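You operate a simulated robot arm through the tools that you are given. There is no shell and no other tool.

Carry out the task below with a simulated robot arm. There is one attempt and no reset: what you move stays moved.

## Task
Put things in order on the top of the white shelf unit. At the end: the clear pickle press (jar) is in the blue low bucket; the blue travel cup stands where the clear vase stood; the silver milk frother stands where the clear pickle press stood; the clear vase stands where the silver milk frother stood; whatever was shut is shut again. Leave all else as you found it, and nothing knocked over.

Only the result counts: the job must be done as asked and must still hold three seconds after the hand-in. Knocking over, shifting, dropping, spilling or breaking anything else fails it.

## Robot
A 6-joint arm with a two-finger gripper, fixed in place. Base frame: the origin is at the foot of the arm, x ahead of it, y to its left, z up; the work surface is at about z = 0. Readings come in cm, degrees, newtons and seconds.
With the tool pointing down near the work surface it reaches from about 18 to 48 cm from the base axis. Its first joint turns from -66.0 to 66.0 degrees. Payload 1.76 kg.
The tool frame sits at the grasp point between the pads (the TCP): z along the fingers, y along the line on which they close. The tips reach 2.9 cm beyond it. The gripper opens to 8.2 cm. The gripper's body begins 5.8 cm behind the TCP.
Orientation is that of the tool frame in the base frame, as [roll, pitch, yaw] about the fixed x, y, z axes, in that order (R = Rz(yaw) Ry(pitch) Rx(roll)). With the fingers straight down and closing along the base's y, the tool's x points along the base's -x, its y along +y and its z along -z.

## Interface
- The arm moves only by the tool step_arm. Its arguments are lists of equal length, an entry for each row: "translation": the shift along the tool's x, y, z in cm, a list of three; "rot": the turn, a rotation vector about the tool's x, y, z in degrees, a list of three; "claw": the opening in per cent of the stroke, from 0 (shut) to 100 (fully open). In form: {"translation": [[tx, ty, tz], ...], "rot": [[rx, ry, rz], ...], "claw": [claw, ...]}. A call has 1 to 20 rows; each row shifts and turns the commanded pose from where the row before left it, along the tool's axes as they then stand. Each row takes 0.2 s and may step no farther than 5 cm and 8.6 degrees from the row before; otherwise, or with a gripper value out of range, the whole call is refused. Where a pose cannot be reached the arm comes as near as it can. A force on the tool above 40 N (or 10 N above the force at the start of the call, whichever is more), or a blocked arm, ends the call early, and 0.2 s more pass. Each finger halts on what it meets, pressing with about 30 N; the grip force reading is that of the motor and also rises with nothing between the fingers. The clock runs only during rows and for 0.2 s after the last one: add rows that do not move to give the fingers time. The reply holds the time, the measured pose of the TCP, the force on the tool along the base axes, the opening and the grip force, in the units named above and with some noise, with the torque about the TCP (base axes, N m) and any sound that the robot's microphone picked up.
- Cameras (640 x 400 px; columns grow to the right, rows downward): "scene" is fixed at [7.1, 35.23, 41.62]; the picture's right is [-0.57, -0.82, 0.00], its down [-0.52, 0.36, -0.78] and it looks along [0.64, -0.44, -0.63] (base axes); focal length 214 px, centre (320, 200). "wrist" rides on the gripper at [7.9, 0.4, -8.9] in the tool frame; the picture's right is [-0.05, 1.00, 0.00], its down [-0.71, -0.04, -0.71] and it looks along [-0.71, -0.04, 0.71] (tool axes); focal length 256 px, centre (320, 200). There is no depth. A picture from a camera that has moved, and an enlarged one, comes with that camera's place and axes in the base frame and with its lens.
- camera(camera): a new picture of that camera. The clock stands still meanwhile.
- zoom(camera, box): a new picture of the part [left, top, right, bottom] of that camera's present view, enlarged. The clock stands still meanwhile.
- job_done(): hands the job in; it is judged then, once.

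Nothing tells you positions but the pictures and the camera data. Unless the task says otherwise, let go and move clear before handing in.

The tools are called after ">>>" as a command line: name --argument value ..., lists and objects as JSON in quotes. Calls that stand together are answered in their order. step_arm: Moves the arm, as the interface text tells. Its arguments: {"type":"object","properties":{"translation":{"type":"array","items":{"type":"array","items":{"type":"number"}}},"rot":{"type":"array","items":{"type":"array","items":{"type":"number"}}},"claw":{"type":"array","items":{"type":"number"}}},"required":["translation","rot","claw"]} The other tools are called the same way: camera (camera) takes a picture; zoom (camera, box) takes an enlarged picture of a part of a camera's view; job_done () hands the job in.

At the start:

```text
t: 0.0
eef_pos: [24.25, 1.34, 35.4]
ee_rot: [179.9, 0.1, 179.9]
wrist_force: [0.9, 0.3, -0.4]
moment: [0.01, -0.02, 0.01]
finger_gap: 8.18
gripper_force: 0.1
```

scene: 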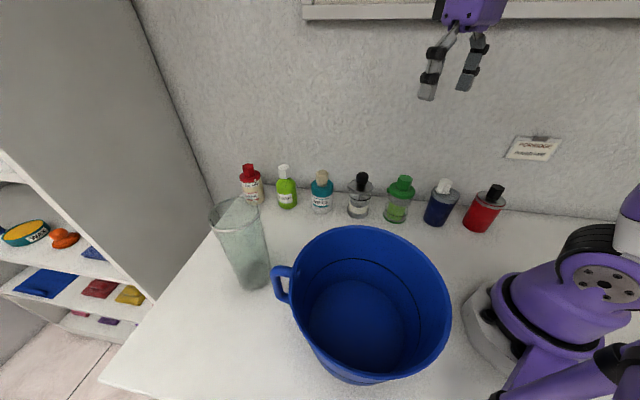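
wrist: 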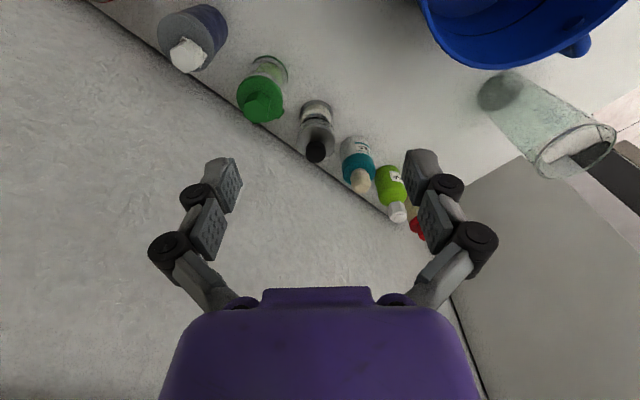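

I see a tall clear vase, a blue bucket with a handle and a row of bottles along the wall; the travel cup, milk frother and pickle press are not obvious yet. I'll zoom in to identify everything.

>>> zoom --camera "scene" --box '[200, 140, 360, 240]'

>>> zoom --camera "scene" --box '[340, 140, 520, 250]'

>>> zoom --camera "scene" --box '[180, 180, 480, 400]'

>>> zoom --camera "wrist" --box '[140, 0, 460, 240]'

>>> zoom --camera "scene" --box '[0, 160, 200, 360]'

```text
4.00 times, centred on (280, 190) of scene
camera zoom: at [7.1, 35.23, 41.62], right [-0.57, -0.82, 0.0], down [-0.52, 0.36, -0.78], along [0.64, -0.44, -0.63], focal length 858 px, centre (480, 240)
```

zoom: 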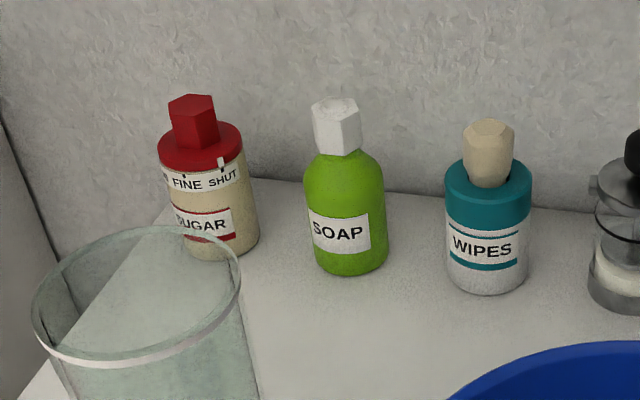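

```text
3.56 times, centred on (430, 195) of scene
camera zoom: at [7.1, 35.23, 41.62], right [-0.57, -0.82, 0.0], down [-0.52, 0.36, -0.78], along [0.64, -0.44, -0.63], focal length 763 px, centre (-71, 218)
```

zoom: 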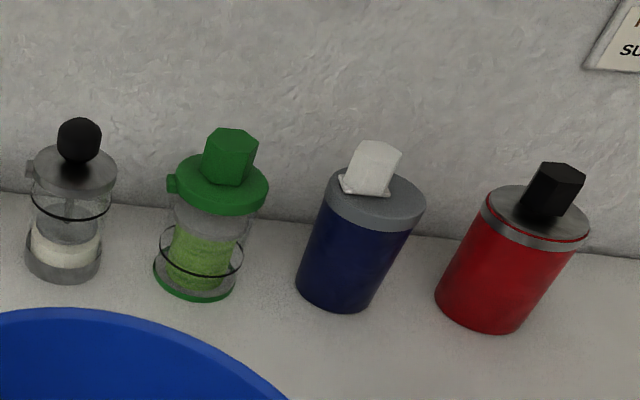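

```text
1.82 times, centred on (330, 290) of scene
camera zoom: at [7.1, 35.23, 41.62], right [-0.57, -0.82, 0.0], down [-0.52, 0.36, -0.78], along [0.64, -0.44, -0.63], focal length 390 px, centre (302, 36)
```

zoom: 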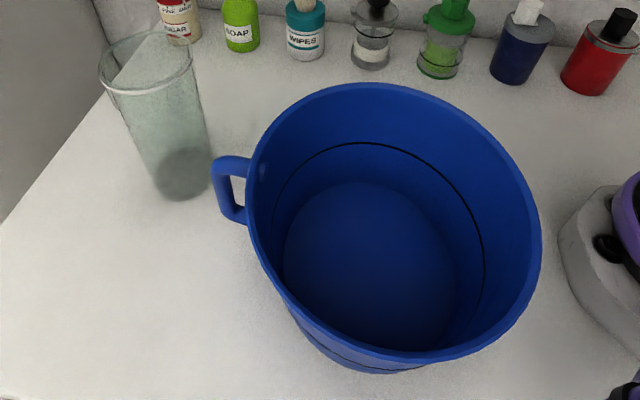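

```text
1.67 times, centred on (300, 120) of wrist
camera zoom: at [16.27, 1.68, 44.42], right [0.05, 1.0, 0.0], down [0.7, -0.04, 0.71], along [0.71, -0.04, -0.71], focal length 427 px, centre (353, 333)
```

zoom: 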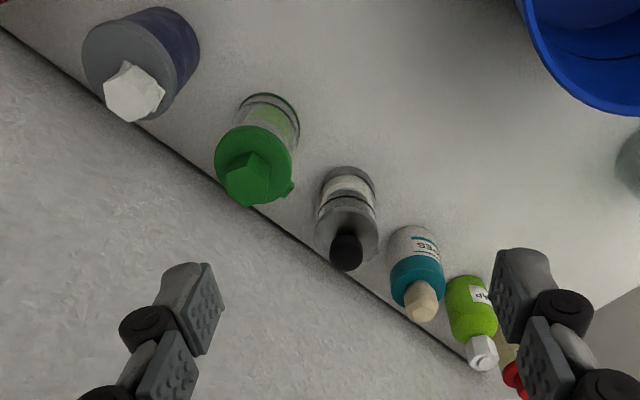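

```text
2.00 times, centred on (100, 260) of scene
camera zoom: at [7.1, 35.23, 41.62], right [-0.57, -0.82, 0.0], down [-0.52, 0.36, -0.78], along [0.64, -0.44, -0.63], focal length 429 px, centre (760, 80)
```

zoom: 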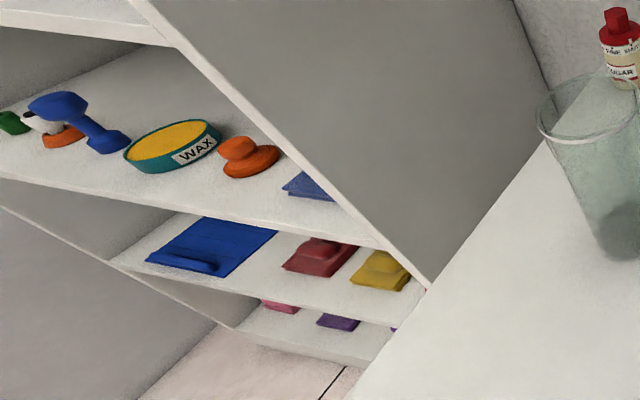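

Along the wall I make out sugar, soap, wipes, a silver/black-knob glass with white milk (frother), a green-lidded clear jar with green contents (pickle press), a dark blue cup and a red cup; the vase is around (36, 32) and the bucket around (15, 21). I'll check the wall note and get closer looks before I touch anything.

>>> zoom --camera "scene" --box '[490, 120, 590, 180]'

>>> zoom --camera "scene" --box '[335, 160, 425, 230]'

>>> zoom --camera "scene" --box '[200, 180, 300, 300]'

>>> zoom --camera "scene" --box '[410, 160, 520, 240]'

```text
6.40 times, centred on (540, 150) of scene
camera zoom: at [7.1, 35.23, 41.62], right [-0.57, -0.82, 0.0], down [-0.52, 0.36, -0.78], along [0.64, -0.44, -0.63], focal length 1373 px, centre (-1088, 520)
```

zoom: 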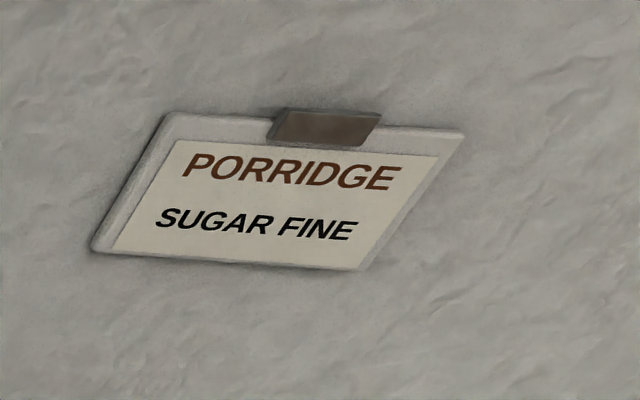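

```text
5.71 times, centred on (380, 195) of scene
camera zoom: at [7.1, 35.23, 41.62], right [-0.57, -0.82, 0.0], down [-0.52, 0.36, -0.78], along [0.64, -0.44, -0.63], focal length 1226 px, centre (-23, 229)
```

zoom: 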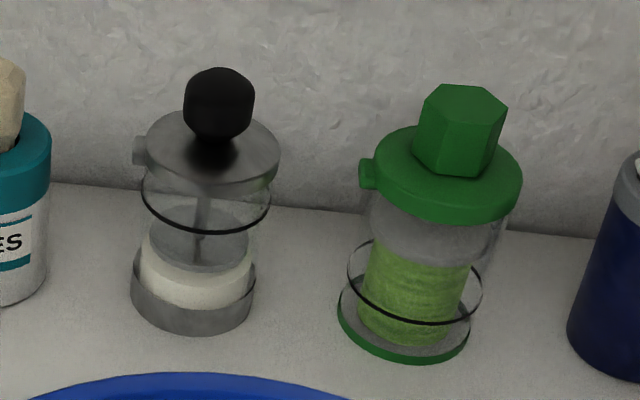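

```text
3.33 times, centred on (250, 240) of scene
camera zoom: at [7.1, 35.23, 41.62], right [-0.57, -0.82, 0.0], down [-0.52, 0.36, -0.78], along [0.64, -0.44, -0.63], focal length 715 px, centre (553, 67)
```

zoom: 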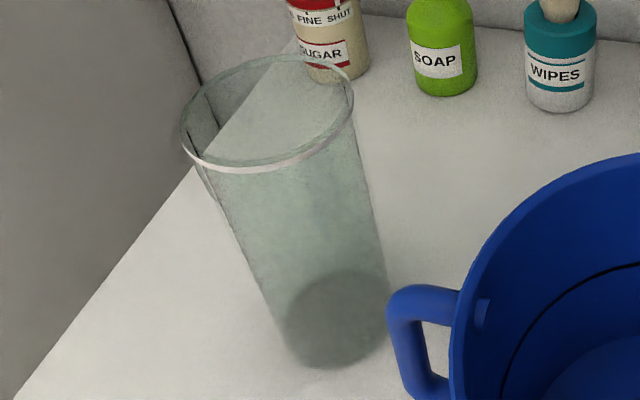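

```text
5.00 times, centred on (465, 200) of scene
camera zoom: at [7.1, 35.23, 41.62], right [-0.57, -0.82, 0.0], down [-0.52, 0.36, -0.78], along [0.64, -0.44, -0.63], focal length 1072 px, centre (-405, 200)
```

zoom: 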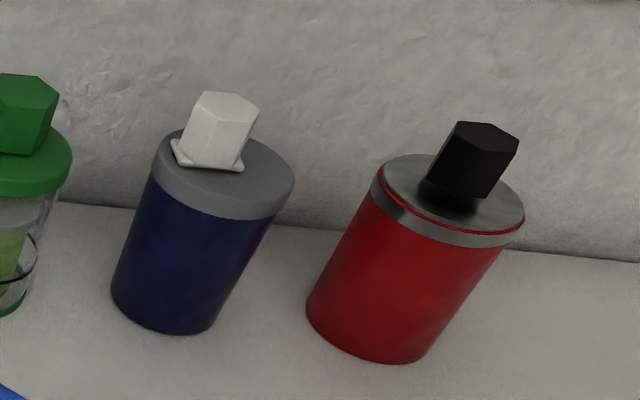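

The wall note is unrelated to this task. I'll move the hand to the left and turn the wrist camera toward the vase and bucket so I can triangulate their positions.

>>> step_arm --translation '[[2, 4.3, 0], [2, 4.3, 0], [2, 4.3, 0], [0, 0, 0], [0, 0, 0], [0, 0, 0], [0, 0, 0], [0, 0, 0], [0, 0, 0]]' --rot '[[0, 0, 0], [0, 0, 0], [0, 0, 0], [0, 0, -8], [0, 0, -8], [0, 0, -8], [0, 0, -8], [0, 0, -8], [0, 0, 0]]' --claw '[100, 100, 100, 100, 100, 100, 100, 100, 100]'

>>> camera --camera "wrist"

>>> camera --camera "scene"

```text
t: 2.0
eef_pos: [18.29, 14.19, 35.38]
ee_rot: [180.0, 0.1, -139.9]
wrist_force: [0.2, 0.9, 0.3]
moment: [0.01, -0.04, 0.0]
finger_gap: 8.19
gripper_force: 0.0
```

```text
taken
camera wrist: at [11.87, 9.35, 44.45], right [-0.6, 0.8, 0.0], down [0.56, 0.43, 0.71], along [0.57, 0.43, -0.71], focal length 256 px, centre (320, 200)
```

wrist: 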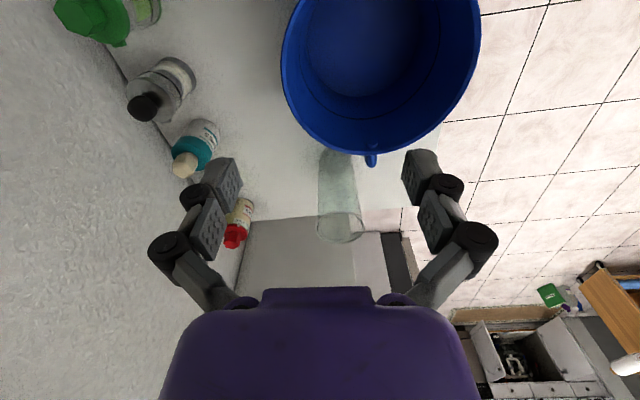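

```text
taken
```

scene: 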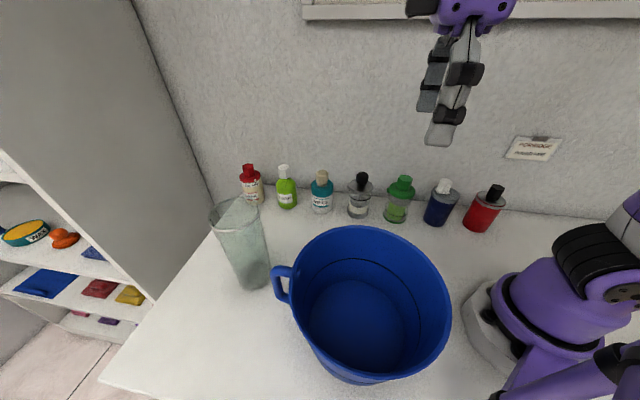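

The vase, bucket and neighbours are all visible from here. I'll zoom in to measure them.

>>> zoom --camera "wrist" --box '[270, 130, 420, 250]'

>>> zoom --camera "wrist" --box '[240, 0, 500, 180]'

>>> zoom --camera "wrist" --box '[40, 0, 260, 190]'

```text
3.33 times, centred on (345, 190) of wrist
camera zoom: at [11.87, 9.35, 44.45], right [-0.6, 0.8, 0.0], down [0.56, 0.43, 0.71], along [0.57, 0.43, -0.71], focal length 853 px, centre (237, 233)
```

zoom: 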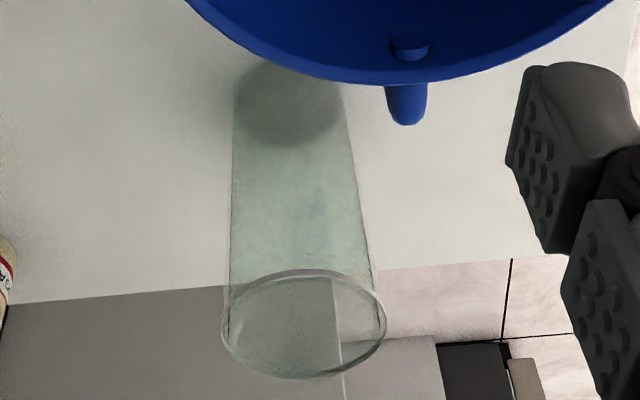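

```text
2.22 times, centred on (370, 90) of wrist
camera zoom: at [11.87, 9.35, 44.45], right [-0.6, 0.8, 0.0], down [0.56, 0.43, 0.71], along [0.57, 0.43, -0.71], focal length 569 px, centre (209, 444)
```

zoom: 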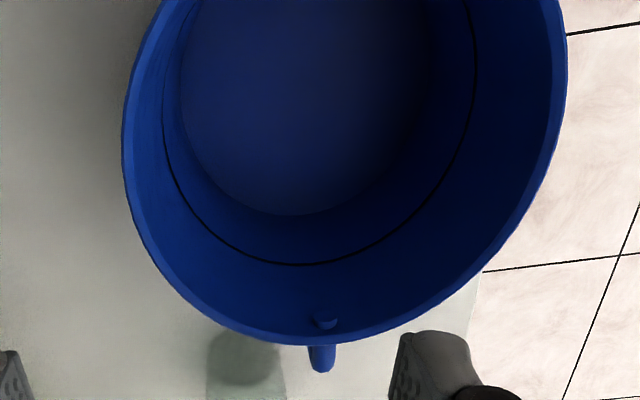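

```text
2.11 times, centred on (150, 95) of wrist
camera zoom: at [11.87, 9.35, 44.45], right [-0.6, 0.8, 0.0], down [0.56, 0.43, 0.71], along [0.57, 0.43, -0.71], focal length 539 px, centre (678, 421)
```

zoom: 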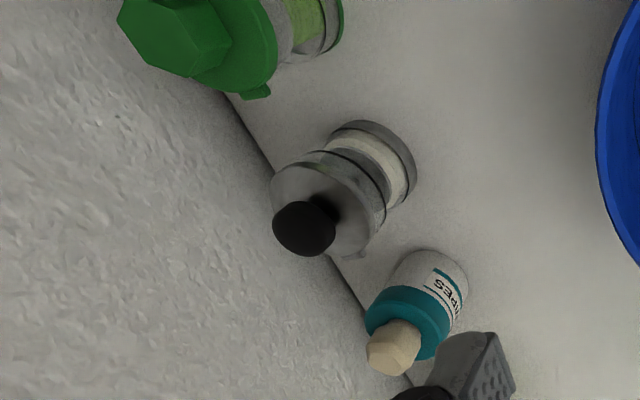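

Triangulating from both cameras, the vase axis is near (36.3, 32.0) with its rim at z≈17.4 and about 8.4 cm across. The bucket centre is near (16.4, 20.6) with its rim at z≈14. Next I'll turn the gripper parallel to the row and go look at the jar from close by.

>>> step_arm --translation '[[0, 0, 0], [0, 0, 0], [0, 0, 0], [0, 0, 0], [0, 0, 0], [0, 0, 0], [0, 0, 0], [0, 0, 0], [0, 0, 0], [0, 0, 0], [-3.87, -1.13, 1.88], [-3.87, -1.13, 1.88], [-3.87, -1.13, 1.88], [-3.87, -1.13, 1.88], [-3.87, -1.13, 1.88], [0, 0, 0]]' --rot '[[0, 0, 8.5], [0, 0, 8.5], [0, 0, 8.5], [0, 0, 8.5], [0, 0, 8.5], [0, 0, 8.5], [0, 0, 8.5], [0, 0, 8.5], [0, 0, 8.5], [0, 0, 8.5], [0, 0, 0], [0, 0, 0], [0, 0, 0], [0, 0, 0], [0, 0, 0], [0, 0, 0]]' --claw '[100, 100, 100, 100, 100, 100, 100, 100, 100, 100, 100, 100, 100, 100, 100, 100]'

>>> camera --camera "wrist"

>>> camera --camera "scene"

```text
t: 5.4
eef_pos: [27.98, -3.49, 25.95]
ee_rot: [179.9, 0.0, 135.0]
wrist_force: [0.3, -0.6, 1.1]
moment: [-0.02, 0.01, -0.02]
finger_gap: 8.19
gripper_force: 0.0
```

```text
taken
camera wrist: at [22.56, 2.33, 35.13], right [0.74, 0.67, 0.0], down [0.47, -0.53, 0.71], along [0.47, -0.53, -0.71], focal length 256 px, centre (320, 200)
```

wrist: 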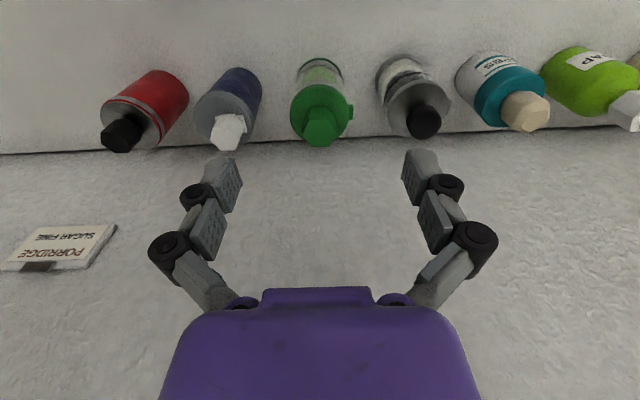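

```text
taken
```

scene: 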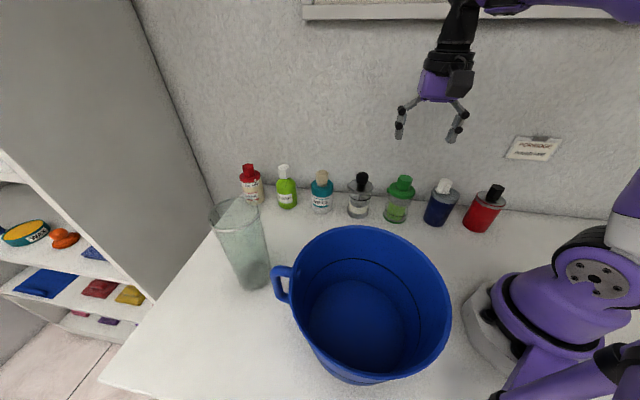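

>>> zoom --camera "wrist" --box '[260, 40, 380, 160]'

>>> zoom --camera "wrist" --box '[90, 50, 290, 170]'

>>> zoom --camera "wrist" --box '[360, 30, 560, 160]'

```text
3.33 times, centred on (320, 100) of wrist
camera zoom: at [22.56, 2.33, 35.13], right [0.74, 0.67, 0.0], down [0.47, -0.53, 0.71], along [0.47, -0.53, -0.71], focal length 853 px, centre (320, 533)
```

zoom: 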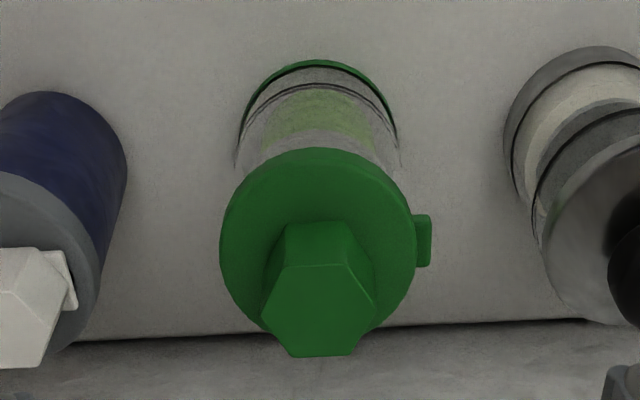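

```text
3.20 times, centred on (190, 110) of wrist
camera zoom: at [22.56, 2.33, 35.13], right [0.74, 0.67, 0.0], down [0.47, -0.53, 0.71], along [0.47, -0.53, -0.71], focal length 819 px, centre (736, 488)
```

zoom: 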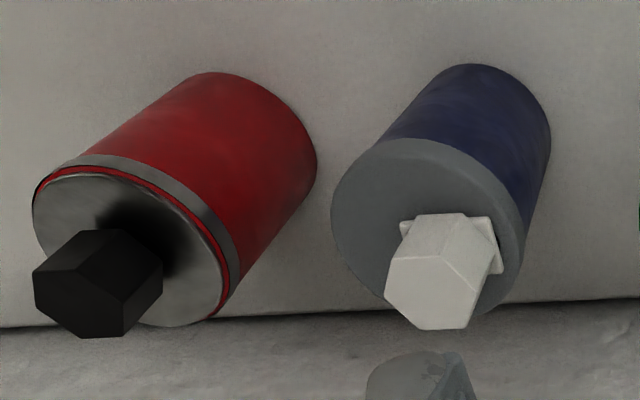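

```text
3.08 times, centred on (460, 95) of wrist
camera zoom: at [22.56, 2.33, 35.13], right [0.74, 0.67, 0.0], down [0.47, -0.53, 0.71], along [0.47, -0.53, -0.71], focal length 788 px, centre (-111, 523)
```

zoom: 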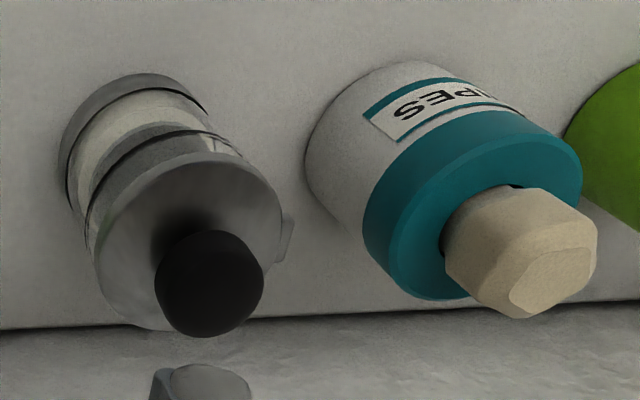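

The wall is about 6 cm behind the row. I put the jar at about (31.4, -7.3), the frother at (38.7, 0.2) and the cup at (24.1, -14.9), with lids at z≈9 and knobs up to z≈12.6. The jar and frother each have a small tab facing along the row, so I'll close along base y to miss it, and first hover over the jar.

>>> step_arm --translation '[[0, 0, 0], [0, 0, 0], [0, 0, 0], [0, 0, 0], [0, 0, 0], [0, 0, 0], [-1.71, -1.9, 2.5], [-1.71, -1.9, 2.5], [0, 0, 0]]' --rot '[[0, 0, -7.5], [0, 0, -7.5], [0, 0, -7.5], [0, 0, -7.5], [0, 0, -7.5], [0, 0, -7.5], [0, 0, 0], [0, 0, 0], [0, 0, 0]]' --claw '[100, 100, 100, 100, 100, 100, 100, 100, 100]'

>>> camera --camera "wrist"

>>> zoom --camera "scene" --box '[320, 60, 520, 240]'

```text
t: 7.4
eef_pos: [31.48, -7.38, 21.02]
ee_rot: [180.0, 0.2, -179.9]
wrist_force: [-0.2, 0.4, -0.4]
moment: [-0.01, -0.01, -0.02]
finger_gap: 8.21
gripper_force: 0.0
```

```text
taken
camera wrist: at [23.43, -6.96, 30.03], right [0.05, 1.0, 0.0], down [0.7, -0.04, 0.71], along [0.71, -0.04, -0.71], focal length 256 px, centre (320, 200)
```

wrist: 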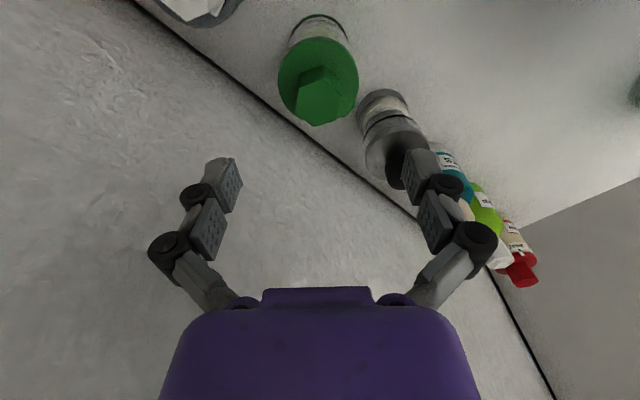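

```text
2.22 times, centred on (420, 150) of scene
camera zoom: at [7.1, 35.23, 41.62], right [-0.57, -0.82, 0.0], down [-0.52, 0.36, -0.78], along [0.64, -0.44, -0.63], focal length 477 px, centre (98, 311)
```

zoom: 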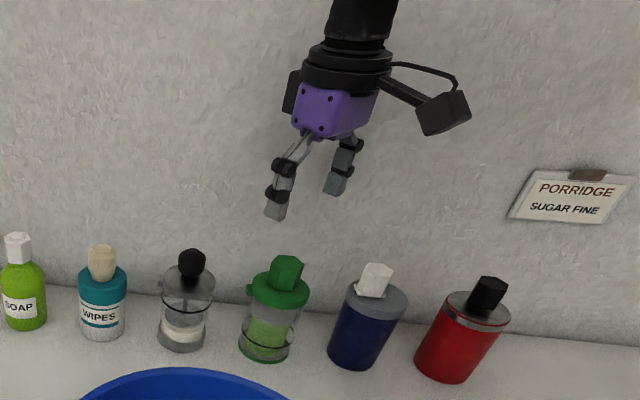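

The gripper is hovering near the jar. I'll zoom to refine the jar's axis before descending.

>>> zoom --camera "wrist" --box '[250, 0, 390, 140]'

>>> zoom --camera "wrist" --box '[340, 70, 460, 200]'

```text
2.86 times, centred on (320, 70) of wrist
camera zoom: at [23.43, -6.96, 30.03], right [0.05, 1.0, 0.0], down [0.7, -0.04, 0.71], along [0.71, -0.04, -0.71], focal length 731 px, centre (320, 571)
```

zoom: 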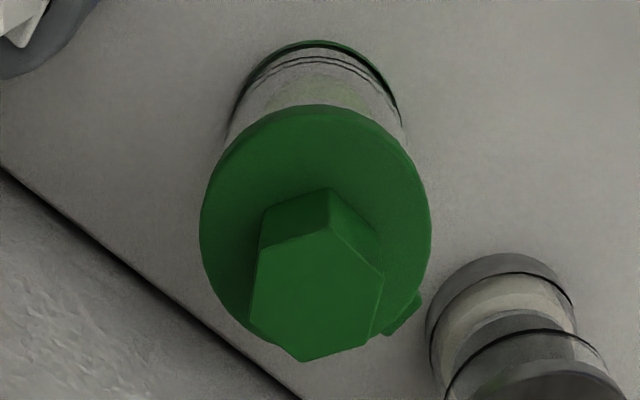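

```text
3.08 times, centred on (400, 135) of wrist
camera zoom: at [23.43, -6.96, 30.03], right [0.05, 1.0, 0.0], down [0.7, -0.04, 0.71], along [0.71, -0.04, -0.71], focal length 788 px, centre (74, 400)
```

zoom: 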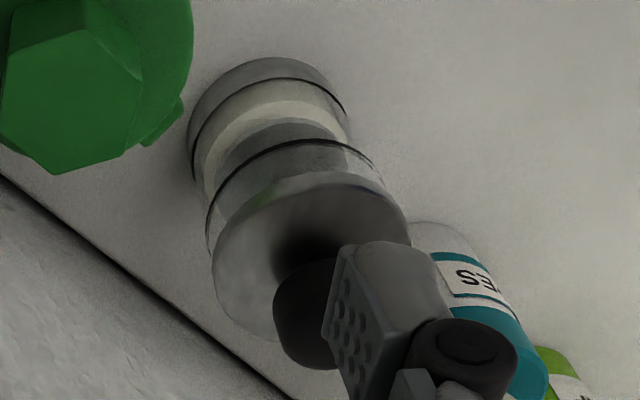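

The jar axis is confirmed at about (31.3, -7.4), with its knob top at z≈12.7. I'll go down in two stages, moving 0.2 cm toward the robot, and stop where the gripper body still clears the knob.

>>> step_arm --translation '[[0.2, 0, 4], [0, 0, 4], [0, 0, 0]]' --rot '[[0, 0, 0], [0, 0, 0], [0, 0, 0]]' --claw '[100, 100, 100]'

>>> camera --camera "wrist"

>>> zoom --camera "scene" --box '[320, 100, 480, 240]'

```text
t: 8.2
eef_pos: [31.28, -7.37, 13.02]
ee_rot: [179.9, 0.1, 180.0]
wrist_force: [-0.2, 0.0, 0.3]
moment: [0.0, 0.01, 0.01]
finger_gap: 8.21
gripper_force: 0.1
```

```text
taken
camera wrist: at [23.28, -6.86, 22.01], right [0.05, 1.0, 0.0], down [0.71, -0.04, 0.71], along [0.71, -0.04, -0.71], focal length 256 px, centre (320, 200)
```

wrist: 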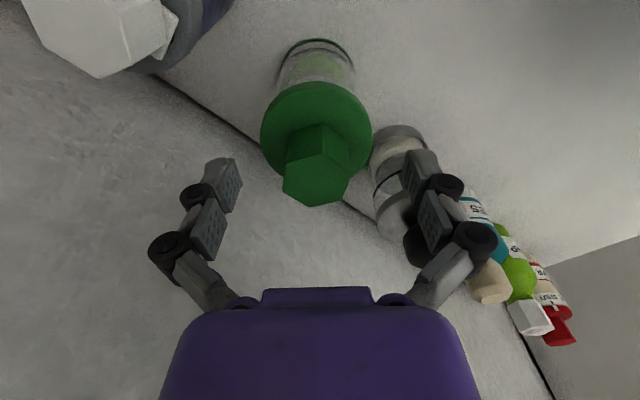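

```text
2.86 times, centred on (400, 170) of scene
camera zoom: at [7.1, 35.23, 41.62], right [-0.57, -0.82, 0.0], down [-0.52, 0.36, -0.78], along [0.64, -0.44, -0.63], focal length 613 px, centre (91, 286)
```

zoom: 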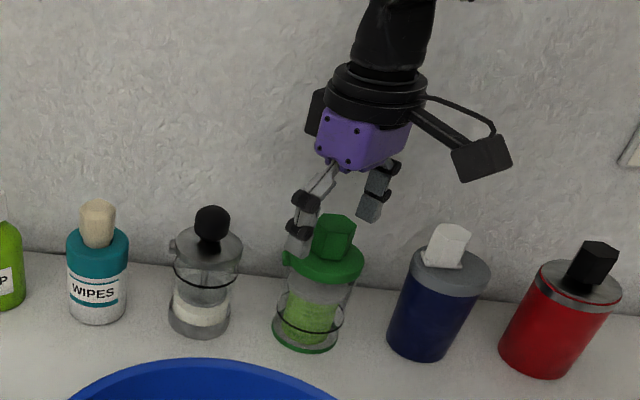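

The fingers straddle the jar cleanly, so I'm lowering to the grasp height and closing.

>>> step_arm --translation '[[0, 0, 2.6], [0, 0, 2.6], [0, 0, 0]]' --rot '[[0, 0, 0], [0, 0, 0], [0, 0, 0]]' --claw '[100, 100, 100]'

>>> camera --camera "wrist"

>>> zoom --camera "scene" --box '[340, 120, 460, 230]'

```text
t: 9.0
eef_pos: [31.36, -7.22, 8.04]
ee_rot: [179.9, 0.1, -180.0]
wrist_force: [0.0, 0.0, -0.4]
moment: [0.05, -0.01, -0.04]
finger_gap: 8.2
gripper_force: 0.0
```

```text
taken
camera wrist: at [23.31, -6.86, 16.9], right [0.05, 1.0, 0.0], down [0.7, -0.04, 0.71], along [0.71, -0.04, -0.71], focal length 256 px, centre (320, 200)
```

wrist: 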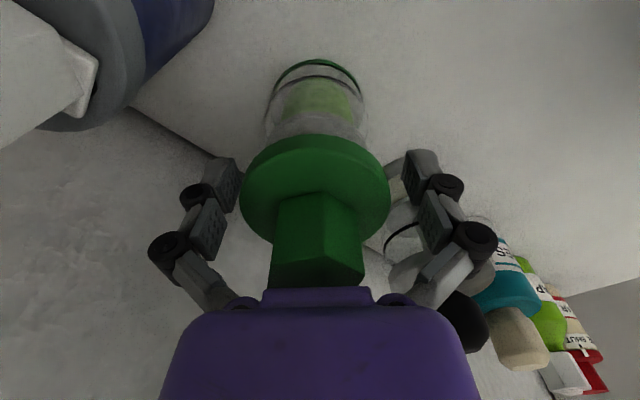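

```text
3.64 times, centred on (400, 175) of scene
camera zoom: at [7.1, 35.23, 41.62], right [-0.57, -0.82, 0.0], down [-0.52, 0.36, -0.78], along [0.64, -0.44, -0.63], focal length 780 px, centre (29, 291)
```

zoom: 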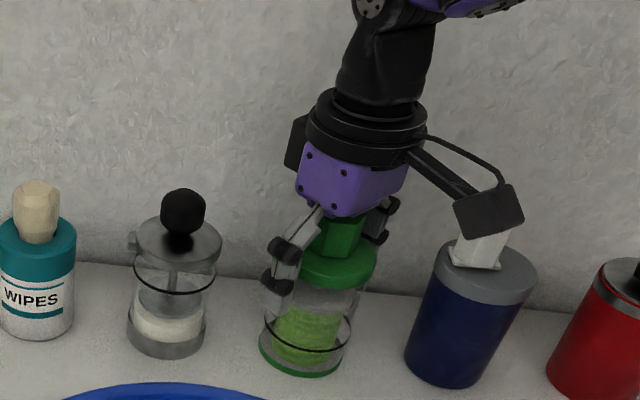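

No contact yet, and the knob clears the palm. Closing the gripper on the jar now.

>>> step_arm --translation '[[0, 0, 0], [0, 0, 0], [0, 0, 0], [0, 0, 0]]' --rot '[[0, 0, 0], [0, 0, 0], [0, 0, 0], [0, 0, 0]]' --claw '[82, 76, 60, 60]'

>>> camera --camera "wrist"

```text
t: 10.0
eef_pos: [31.26, -7.36, 8.02]
ee_rot: [179.9, 0.2, -180.0]
wrist_force: [-2.5, -0.2, 12.2]
moment: [0.0, 0.16, -0.05]
finger_gap: 6.04
gripper_force: 29.8
```

```text
taken
camera wrist: at [23.32, -6.86, 16.95], right [0.05, 1.0, 0.0], down [0.7, -0.04, 0.71], along [0.71, -0.04, -0.71], focal length 256 px, centre (320, 200)
```

wrist: 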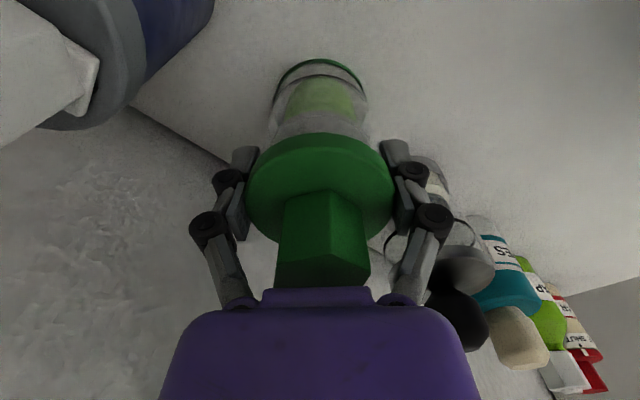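

The jar is gripped at a 6.0 cm gap. I'll lift it slightly and check.

>>> step_arm --translation '[[0, 0, -1], [0, 0, -1], [0, 0, 0]]' --rot '[[0, 0, 0], [0, 0, 0], [0, 0, 0]]' --claw '[60, 60, 60]'

>>> zoom --camera "scene" --box '[340, 120, 460, 230]'

```text
t: 10.8
eef_pos: [31.29, -7.25, 9.96]
ee_rot: [179.9, 0.1, 179.9]
wrist_force: [-0.1, 0.7, -1.2]
moment: [-0.01, 0.0, 0.01]
finger_gap: 6.05
gripper_force: 30.6
```

```text
3.64 times, centred on (400, 175) of scene
camera zoom: at [7.1, 35.23, 41.62], right [-0.57, -0.82, 0.0], down [-0.52, 0.36, -0.78], along [0.64, -0.44, -0.63], focal length 780 px, centre (29, 291)
```

zoom: 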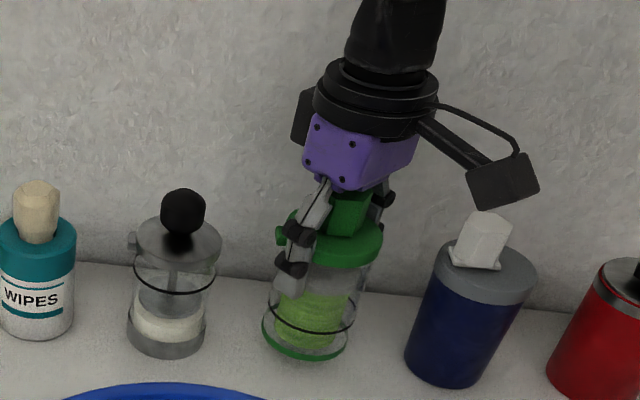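

The jar is lifted cleanly at about 120 g. I'll raise it above bucket-rim height and carry it over to the bucket centre.

>>> step_arm --translation '[[0, 0, -3], [0, 0, -3], [0, 0, -3], [0, 0, -3], [0, 0, -3], [0, 0, -2], [1.49, 2.785, 0], [1.49, 2.785, 0], [1.49, 2.785, 0], [1.49, 2.785, 0], [1.49, 2.785, 0], [1.49, 2.785, 0], [1.49, 2.785, 0], [1.49, 2.785, 0], [1.49, 2.785, 0], [1.49, 2.785, 0], [0, 0, 0]]' --rot '[[0, 0, 0], [0, 0, 0], [0, 0, 0], [0, 0, 0], [0, 0, 0], [0, 0, 0], [0, 0, 0], [0, 0, 0], [0, 0, 0], [0, 0, 0], [0, 0, 0], [0, 0, 0], [0, 0, 0], [0, 0, 0], [0, 0, 0], [0, 0, 0], [0, 0, 0]]' --claw '[60, 60, 60, 60, 60, 60, 60, 60, 60, 60, 60, 60, 60, 60, 60, 60, 60]'

>>> camera --camera "wrist"

>>> camera --camera "scene"

```text
t: 14.4
eef_pos: [16.23, 20.53, 26.87]
ee_rot: [179.9, 0.1, 179.9]
wrist_force: [-0.2, 0.9, -1.6]
moment: [0.01, 0.0, -0.03]
finger_gap: 6.02
gripper_force: 30.5
```

```text
taken
camera wrist: at [8.31, 20.98, 35.8], right [0.05, 1.0, 0.0], down [0.7, -0.04, 0.71], along [0.71, -0.04, -0.71], focal length 256 px, centre (320, 200)
```

wrist: 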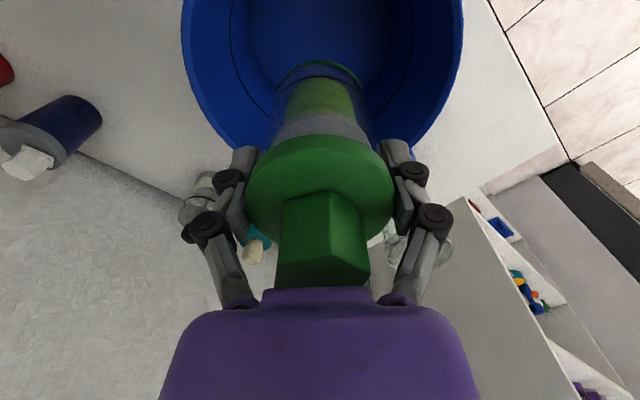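

```text
taken
```

scene: 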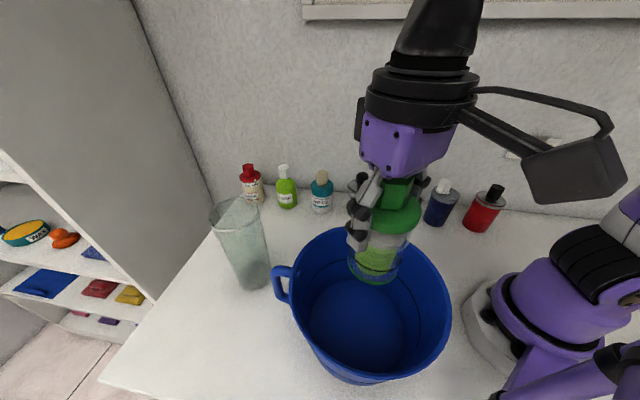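

The jar is above the bucket. I'll lower it into the bucket toward the floor, then continue with small steps while watching the force.

>>> step_arm --translation '[[-0.8, 0, 3.2], [0, 0, 3.2], [0, 0, 3.2], [0, 0, 3.2], [0, 0, 2.6], [0, 0, 1.4], [0, 0, 0]]' --rot '[[0, 0, 0], [0, 0, 0], [0, 0, 0], [0, 0, 0], [0, 0, 0], [0, 0, 0], [0, 0, 0]]' --claw '[60, 60, 60, 60, 60, 60, 60]'

>>> camera --camera "scene"

>>> camera --camera "wrist"

```text
t: 16.0
eef_pos: [17.19, 20.56, 10.17]
ee_rot: [179.8, 0.1, 179.9]
wrist_force: [0.5, -0.1, -1.3]
moment: [0.02, 0.0, 0.02]
finger_gap: 6.03
gripper_force: 29.5
```

```text
taken
```

scene: 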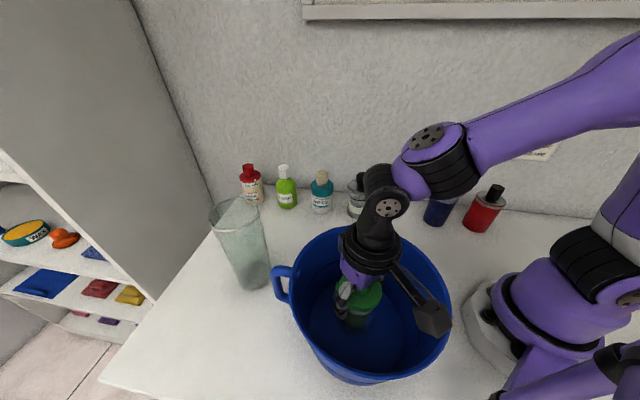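

```text
taken
camera wrist: at [9.13, 21.06, 19.03], right [0.05, 1.0, 0.0], down [0.7, -0.04, 0.71], along [0.71, -0.04, -0.71], focal length 256 px, centre (320, 200)
```

wrist: 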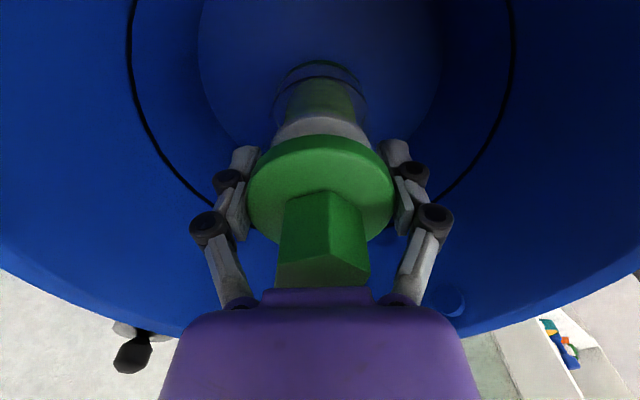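

The jar is inside the bucket with its base about 2 cm up. I'm continuing down in small steps.

>>> step_arm --translation '[[0, 0, 0.4], [0, 0, 0.4], [0, 0, 0.3], [0, 0, 0]]' --rot '[[0, 0, 0], [0, 0, 0], [0, 0, 0], [0, 0, 0]]' --claw '[60, 60, 60, 60]'

```text
t: 17.0
eef_pos: [17.04, 20.6, 8.93]
ee_rot: [179.9, 0.2, 180.0]
wrist_force: [-0.7, -0.5, -1.1]
moment: [-0.01, 0.01, -0.02]
finger_gap: 6.06
gripper_force: 29.3
```

>>> step_arm --translation '[[0, 0, 0.2], [0, 0, 0.2], [0, 0, 0]]' --rot '[[0, 0, 0], [0, 0, 0], [0, 0, 0]]' --claw '[60, 60, 60]'

```text
t: 17.8
eef_pos: [17.16, 20.48, 8.62]
ee_rot: [179.9, 0.1, -179.9]
wrist_force: [-3.2, -2.5, 12.0]
moment: [-0.19, 0.11, -0.05]
finger_gap: 6.04
gripper_force: 29.5
```

The upward force shows the jar's base is on the bucket floor. I'll open the gripper and back straight up.

>>> step_arm --translation '[[0, 0, 0], [0, 0, 0], [0, 0, 0], [0, 0, -1], [0, 0, -2], [0, 0, -3], [0, 0, -4], [0, 0, -4], [0, 0, -4], [0, 0, 0]]' --rot '[[0, 0, 0], [0, 0, 0], [0, 0, 0], [0, 0, 0], [0, 0, 0], [0, 0, 0], [0, 0, 0], [0, 0, 0], [0, 0, 0], [0, 0, 0]]' --claw '[80, 95, 100, 100, 100, 100, 100, 100, 100, 100]'

>>> camera --camera "scene"

>>> camera --camera "wrist"

```text
t: 20.0
eef_pos: [16.96, 20.65, 26.53]
ee_rot: [180.0, 0.2, -180.0]
wrist_force: [0.4, 0.2, -0.4]
moment: [0.01, 0.0, 0.0]
finger_gap: 8.24
gripper_force: 0.0
```

```text
taken
```

scene: 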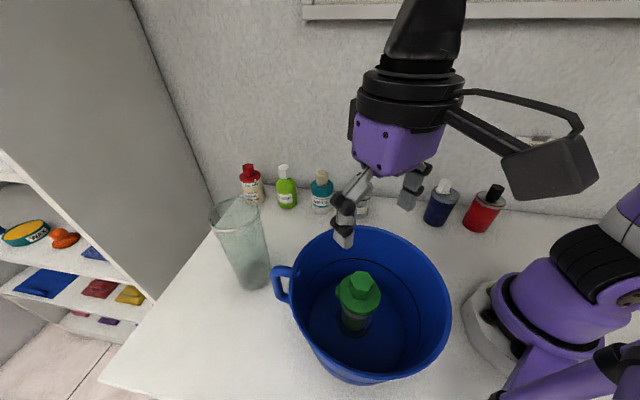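

```text
taken
camera wrist: at [9.02, 21.11, 35.59], right [0.05, 1.0, 0.0], down [0.71, -0.04, 0.71], along [0.71, -0.04, -0.71], focal length 256 px, centre (320, 200)
```

wrist: 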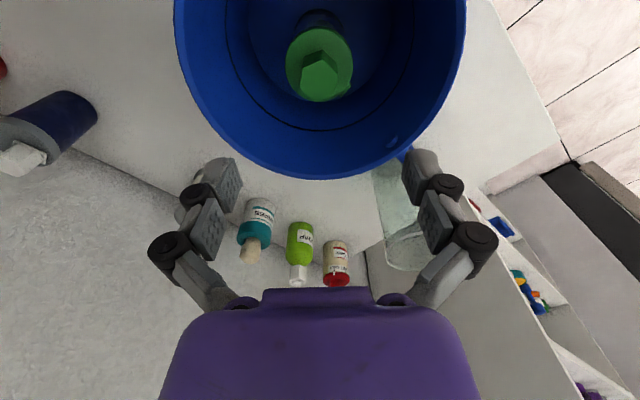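

The jar now stands upright in the bucket and the bucket hasn't moved. Next is the frother: I'll hover above about (38.6, 0.2) to refine its position.

>>> step_arm --translation '[[-2.7, -2.55, 0], [-2.7, -2.55, 0], [-2.7, -2.55, 0], [-2.7, -2.55, 0], [-2.7, -2.55, 0], [-2.7, -2.55, 0], [-2.7, -2.55, 0], [-2.7, -2.55, 0], [0, 0, 3], [0, 0, 3], [0, 0, 0]]' --rot '[[0, 0, 0], [0, 0, 0], [0, 0, 0], [0, 0, 0], [0, 0, 0], [0, 0, 0], [0, 0, 0], [0, 0, 0], [0, 0, 0], [0, 0, 0], [0, 0, 0]]' --claw '[100, 100, 100, 100, 100, 100, 100, 100, 100, 100, 100]'

>>> camera --camera "wrist"

>>> zoom --camera "wrist" --box '[250, 0, 390, 140]'

>>> zoom --camera "scene" --box '[280, 60, 480, 240]'

```text
t: 22.4
eef_pos: [38.54, 0.18, 20.61]
ee_rot: [179.9, 0.1, -180.0]
wrist_force: [-0.2, -0.1, 0.1]
moment: [0.04, -0.01, -0.03]
finger_gap: 8.18
gripper_force: 0.1
```

```text
taken
camera wrist: at [30.7, 0.56, 29.51], right [0.05, 1.0, 0.0], down [0.7, -0.04, 0.71], along [0.71, -0.04, -0.71], focal length 256 px, centre (320, 200)
```

wrist: 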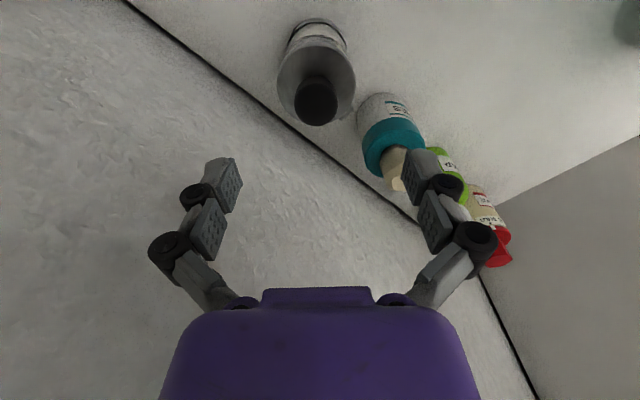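

```text
2.86 times, centred on (320, 70) of wrist
camera zoom: at [30.7, 0.56, 29.51], right [0.05, 1.0, 0.0], down [0.7, -0.04, 0.71], along [0.71, -0.04, -0.71], focal length 731 px, centre (320, 571)
```

zoom: 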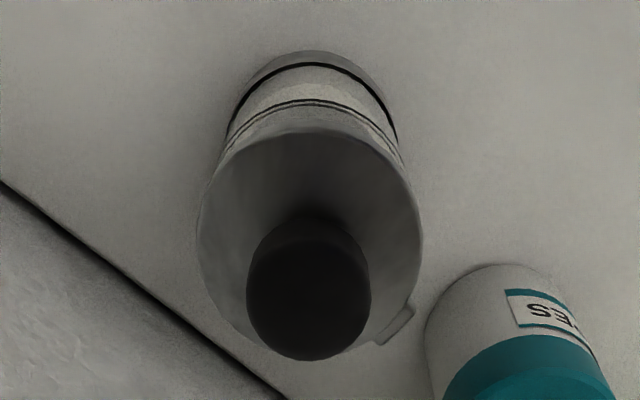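

```text
2.22 times, centred on (380, 150) of scene
camera zoom: at [7.1, 35.23, 41.62], right [-0.57, -0.82, 0.0], down [-0.52, 0.36, -0.78], along [0.64, -0.44, -0.63], focal length 477 px, centre (187, 311)
```

zoom: 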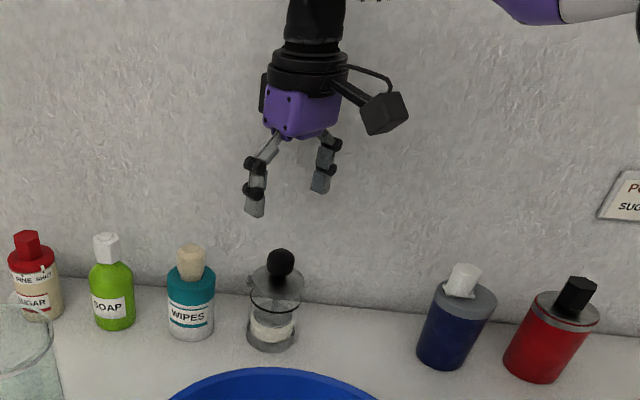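

Refined, the frother axis is about (38.7, -0.1) with its knob top near z≈12.8. I'll correct the lateral offset and descend in stages.

>>> step_arm --translation '[[-0.17, -0.27, 2], [0, 0, 3], [0, 0, 2.5], [0, 0, 0]]' --rot '[[0, 0, 0], [0, 0, 0], [0, 0, 0], [0, 0, 0]]' --claw '[100, 100, 100, 100]'

>>> camera --camera "wrist"

>>> zoom --camera "scene" --box '[300, 110, 440, 230]'

```text
t: 23.4
eef_pos: [38.83, -0.05, 13.02]
ee_rot: [179.8, 0.1, 180.0]
wrist_force: [-0.6, -0.1, 0.1]
moment: [0.01, 0.01, -0.04]
finger_gap: 8.19
gripper_force: 0.0
```

```text
taken
camera wrist: at [30.86, 0.36, 21.99], right [0.05, 1.0, 0.0], down [0.7, -0.04, 0.71], along [0.71, -0.04, -0.71], focal length 256 px, centre (320, 200)
```

wrist: 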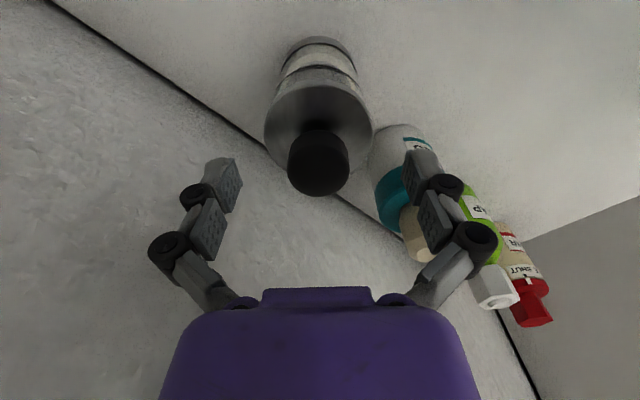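

```text
3.33 times, centred on (370, 170) of scene
camera zoom: at [7.1, 35.23, 41.62], right [-0.57, -0.82, 0.0], down [-0.52, 0.36, -0.78], along [0.64, -0.44, -0.63], focal length 715 px, centre (153, 300)
```

zoom: 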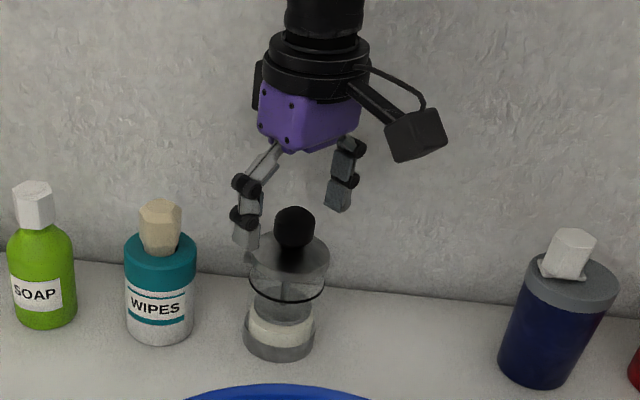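

The alignment matches what worked for the jar. Descending to grasp height.

>>> step_arm --translation '[[0, 0, 2.5], [0, 0, 2.4], [0, 0, 0]]' --rot '[[0, 0, 0], [0, 0, 0], [0, 0, 0]]' --claw '[100, 100, 100]'

>>> camera --camera "wrist"

>>> zoom --camera "scene" --box '[300, 110, 440, 230]'

```text
t: 24.2
eef_pos: [38.93, -0.19, 8.12]
ee_rot: [180.0, 0.2, -180.0]
wrist_force: [-0.3, -0.2, 0.0]
moment: [0.0, -0.01, -0.03]
finger_gap: 8.18
gripper_force: 0.1
```

```text
taken
camera wrist: at [30.89, 0.29, 17.12], right [0.05, 1.0, 0.0], down [0.7, -0.04, 0.71], along [0.71, -0.04, -0.71], focal length 256 px, centre (320, 200)
```

wrist: 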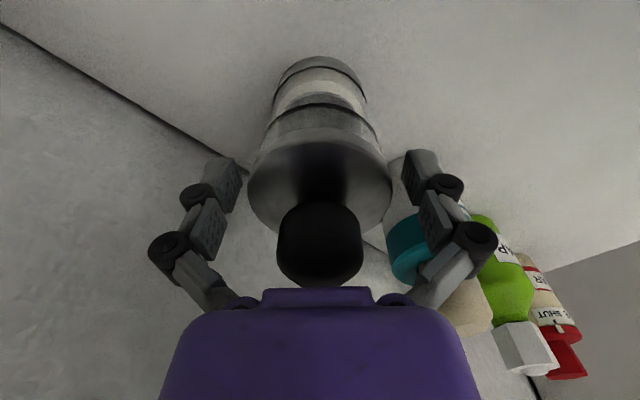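

```text
3.33 times, centred on (370, 170) of scene
camera zoom: at [7.1, 35.23, 41.62], right [-0.57, -0.82, 0.0], down [-0.52, 0.36, -0.78], along [0.64, -0.44, -0.63], focal length 715 px, centre (153, 300)
```

zoom: 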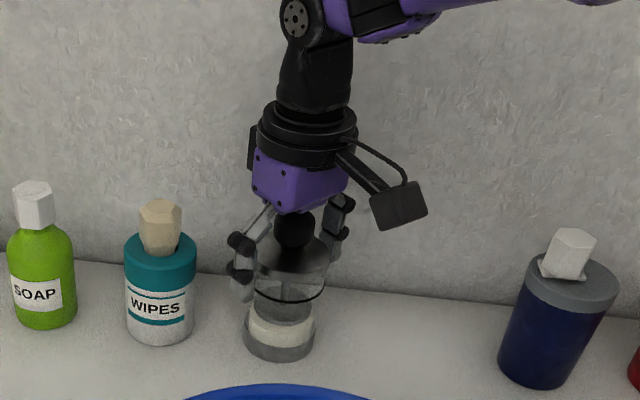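

No contact so far. Closing on the frother and lifting a little.

>>> step_arm --translation '[[0, 0, 0], [0, 0, 0], [0, 0, 0], [0, 0, 0]]' --rot '[[0, 0, 0], [0, 0, 0], [0, 0, 0], [0, 0, 0]]' --claw '[82, 76, 60, 60]'

>>> camera --camera "wrist"

```text
t: 25.2
eef_pos: [38.91, -0.21, 8.33]
ee_rot: [179.9, 0.1, 180.0]
wrist_force: [-1.7, -0.3, 6.1]
moment: [0.0, 0.15, -0.04]
finger_gap: 5.85
gripper_force: 30.6
```

```text
taken
camera wrist: at [30.9, 0.29, 17.17], right [0.05, 1.0, 0.0], down [0.7, -0.04, 0.71], along [0.71, -0.04, -0.71], focal length 256 px, centre (320, 200)
```

wrist: 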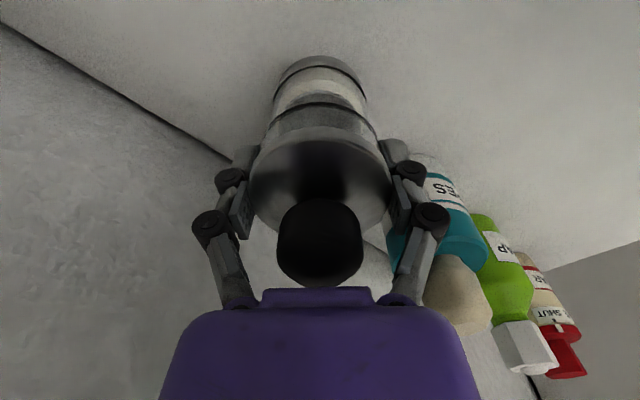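

Good grip at 5.85 cm. I'll lift the frother, carry it to the jar's old spot at about (31.3, -7.4) and stop just above the surface.

>>> step_arm --translation '[[0, 0, -1], [0, 0, -2], [0, 0, -3], [1.51, -1.43, 0], [1.51, -1.43, 0], [1.51, -1.43, 0], [1.51, -1.43, 0], [1.51, -1.43, 0], [0, 0, 0]]' --rot '[[0, 0, 0], [0, 0, 0], [0, 0, 0], [0, 0, 0], [0, 0, 0], [0, 0, 0], [0, 0, 0], [0, 0, 0], [0, 0, 0]]' --claw '[60, 60, 60, 60, 60, 60, 60, 60, 60]'

>>> camera --camera "wrist"

>>> zoom --camera "scene" --box '[320, 80, 480, 240]'

```text
t: 27.2
eef_pos: [31.24, -7.24, 14.09]
ee_rot: [179.9, 0.0, -179.9]
wrist_force: [0.3, 0.7, -1.5]
moment: [0.0, 0.04, -0.01]
finger_gap: 5.88
gripper_force: 30.4
```

```text
taken
camera wrist: at [23.28, -6.82, 23.08], right [0.05, 1.0, 0.0], down [0.7, -0.04, 0.71], along [0.71, -0.04, -0.71], focal length 256 px, centre (320, 200)
```

wrist: 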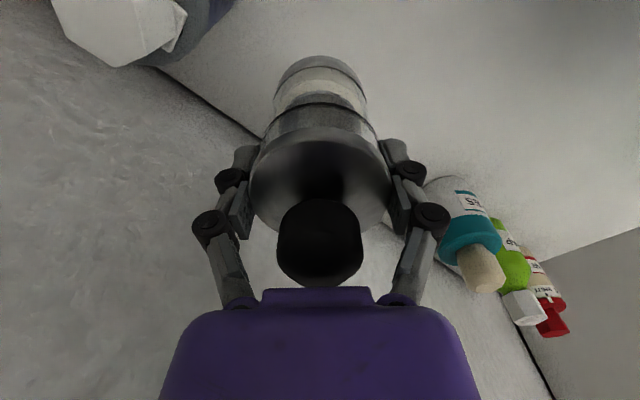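

```text
2.50 times, centred on (400, 160) of scene
camera zoom: at [7.1, 35.23, 41.62], right [-0.57, -0.82, 0.0], down [-0.52, 0.36, -0.78], along [0.64, -0.44, -0.63], focal length 536 px, centre (120, 300)
```

zoom: 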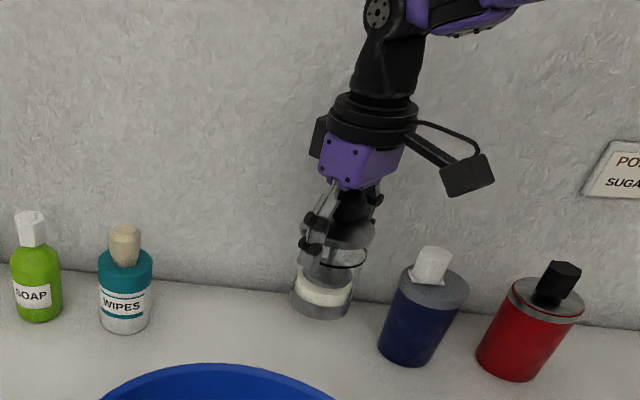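

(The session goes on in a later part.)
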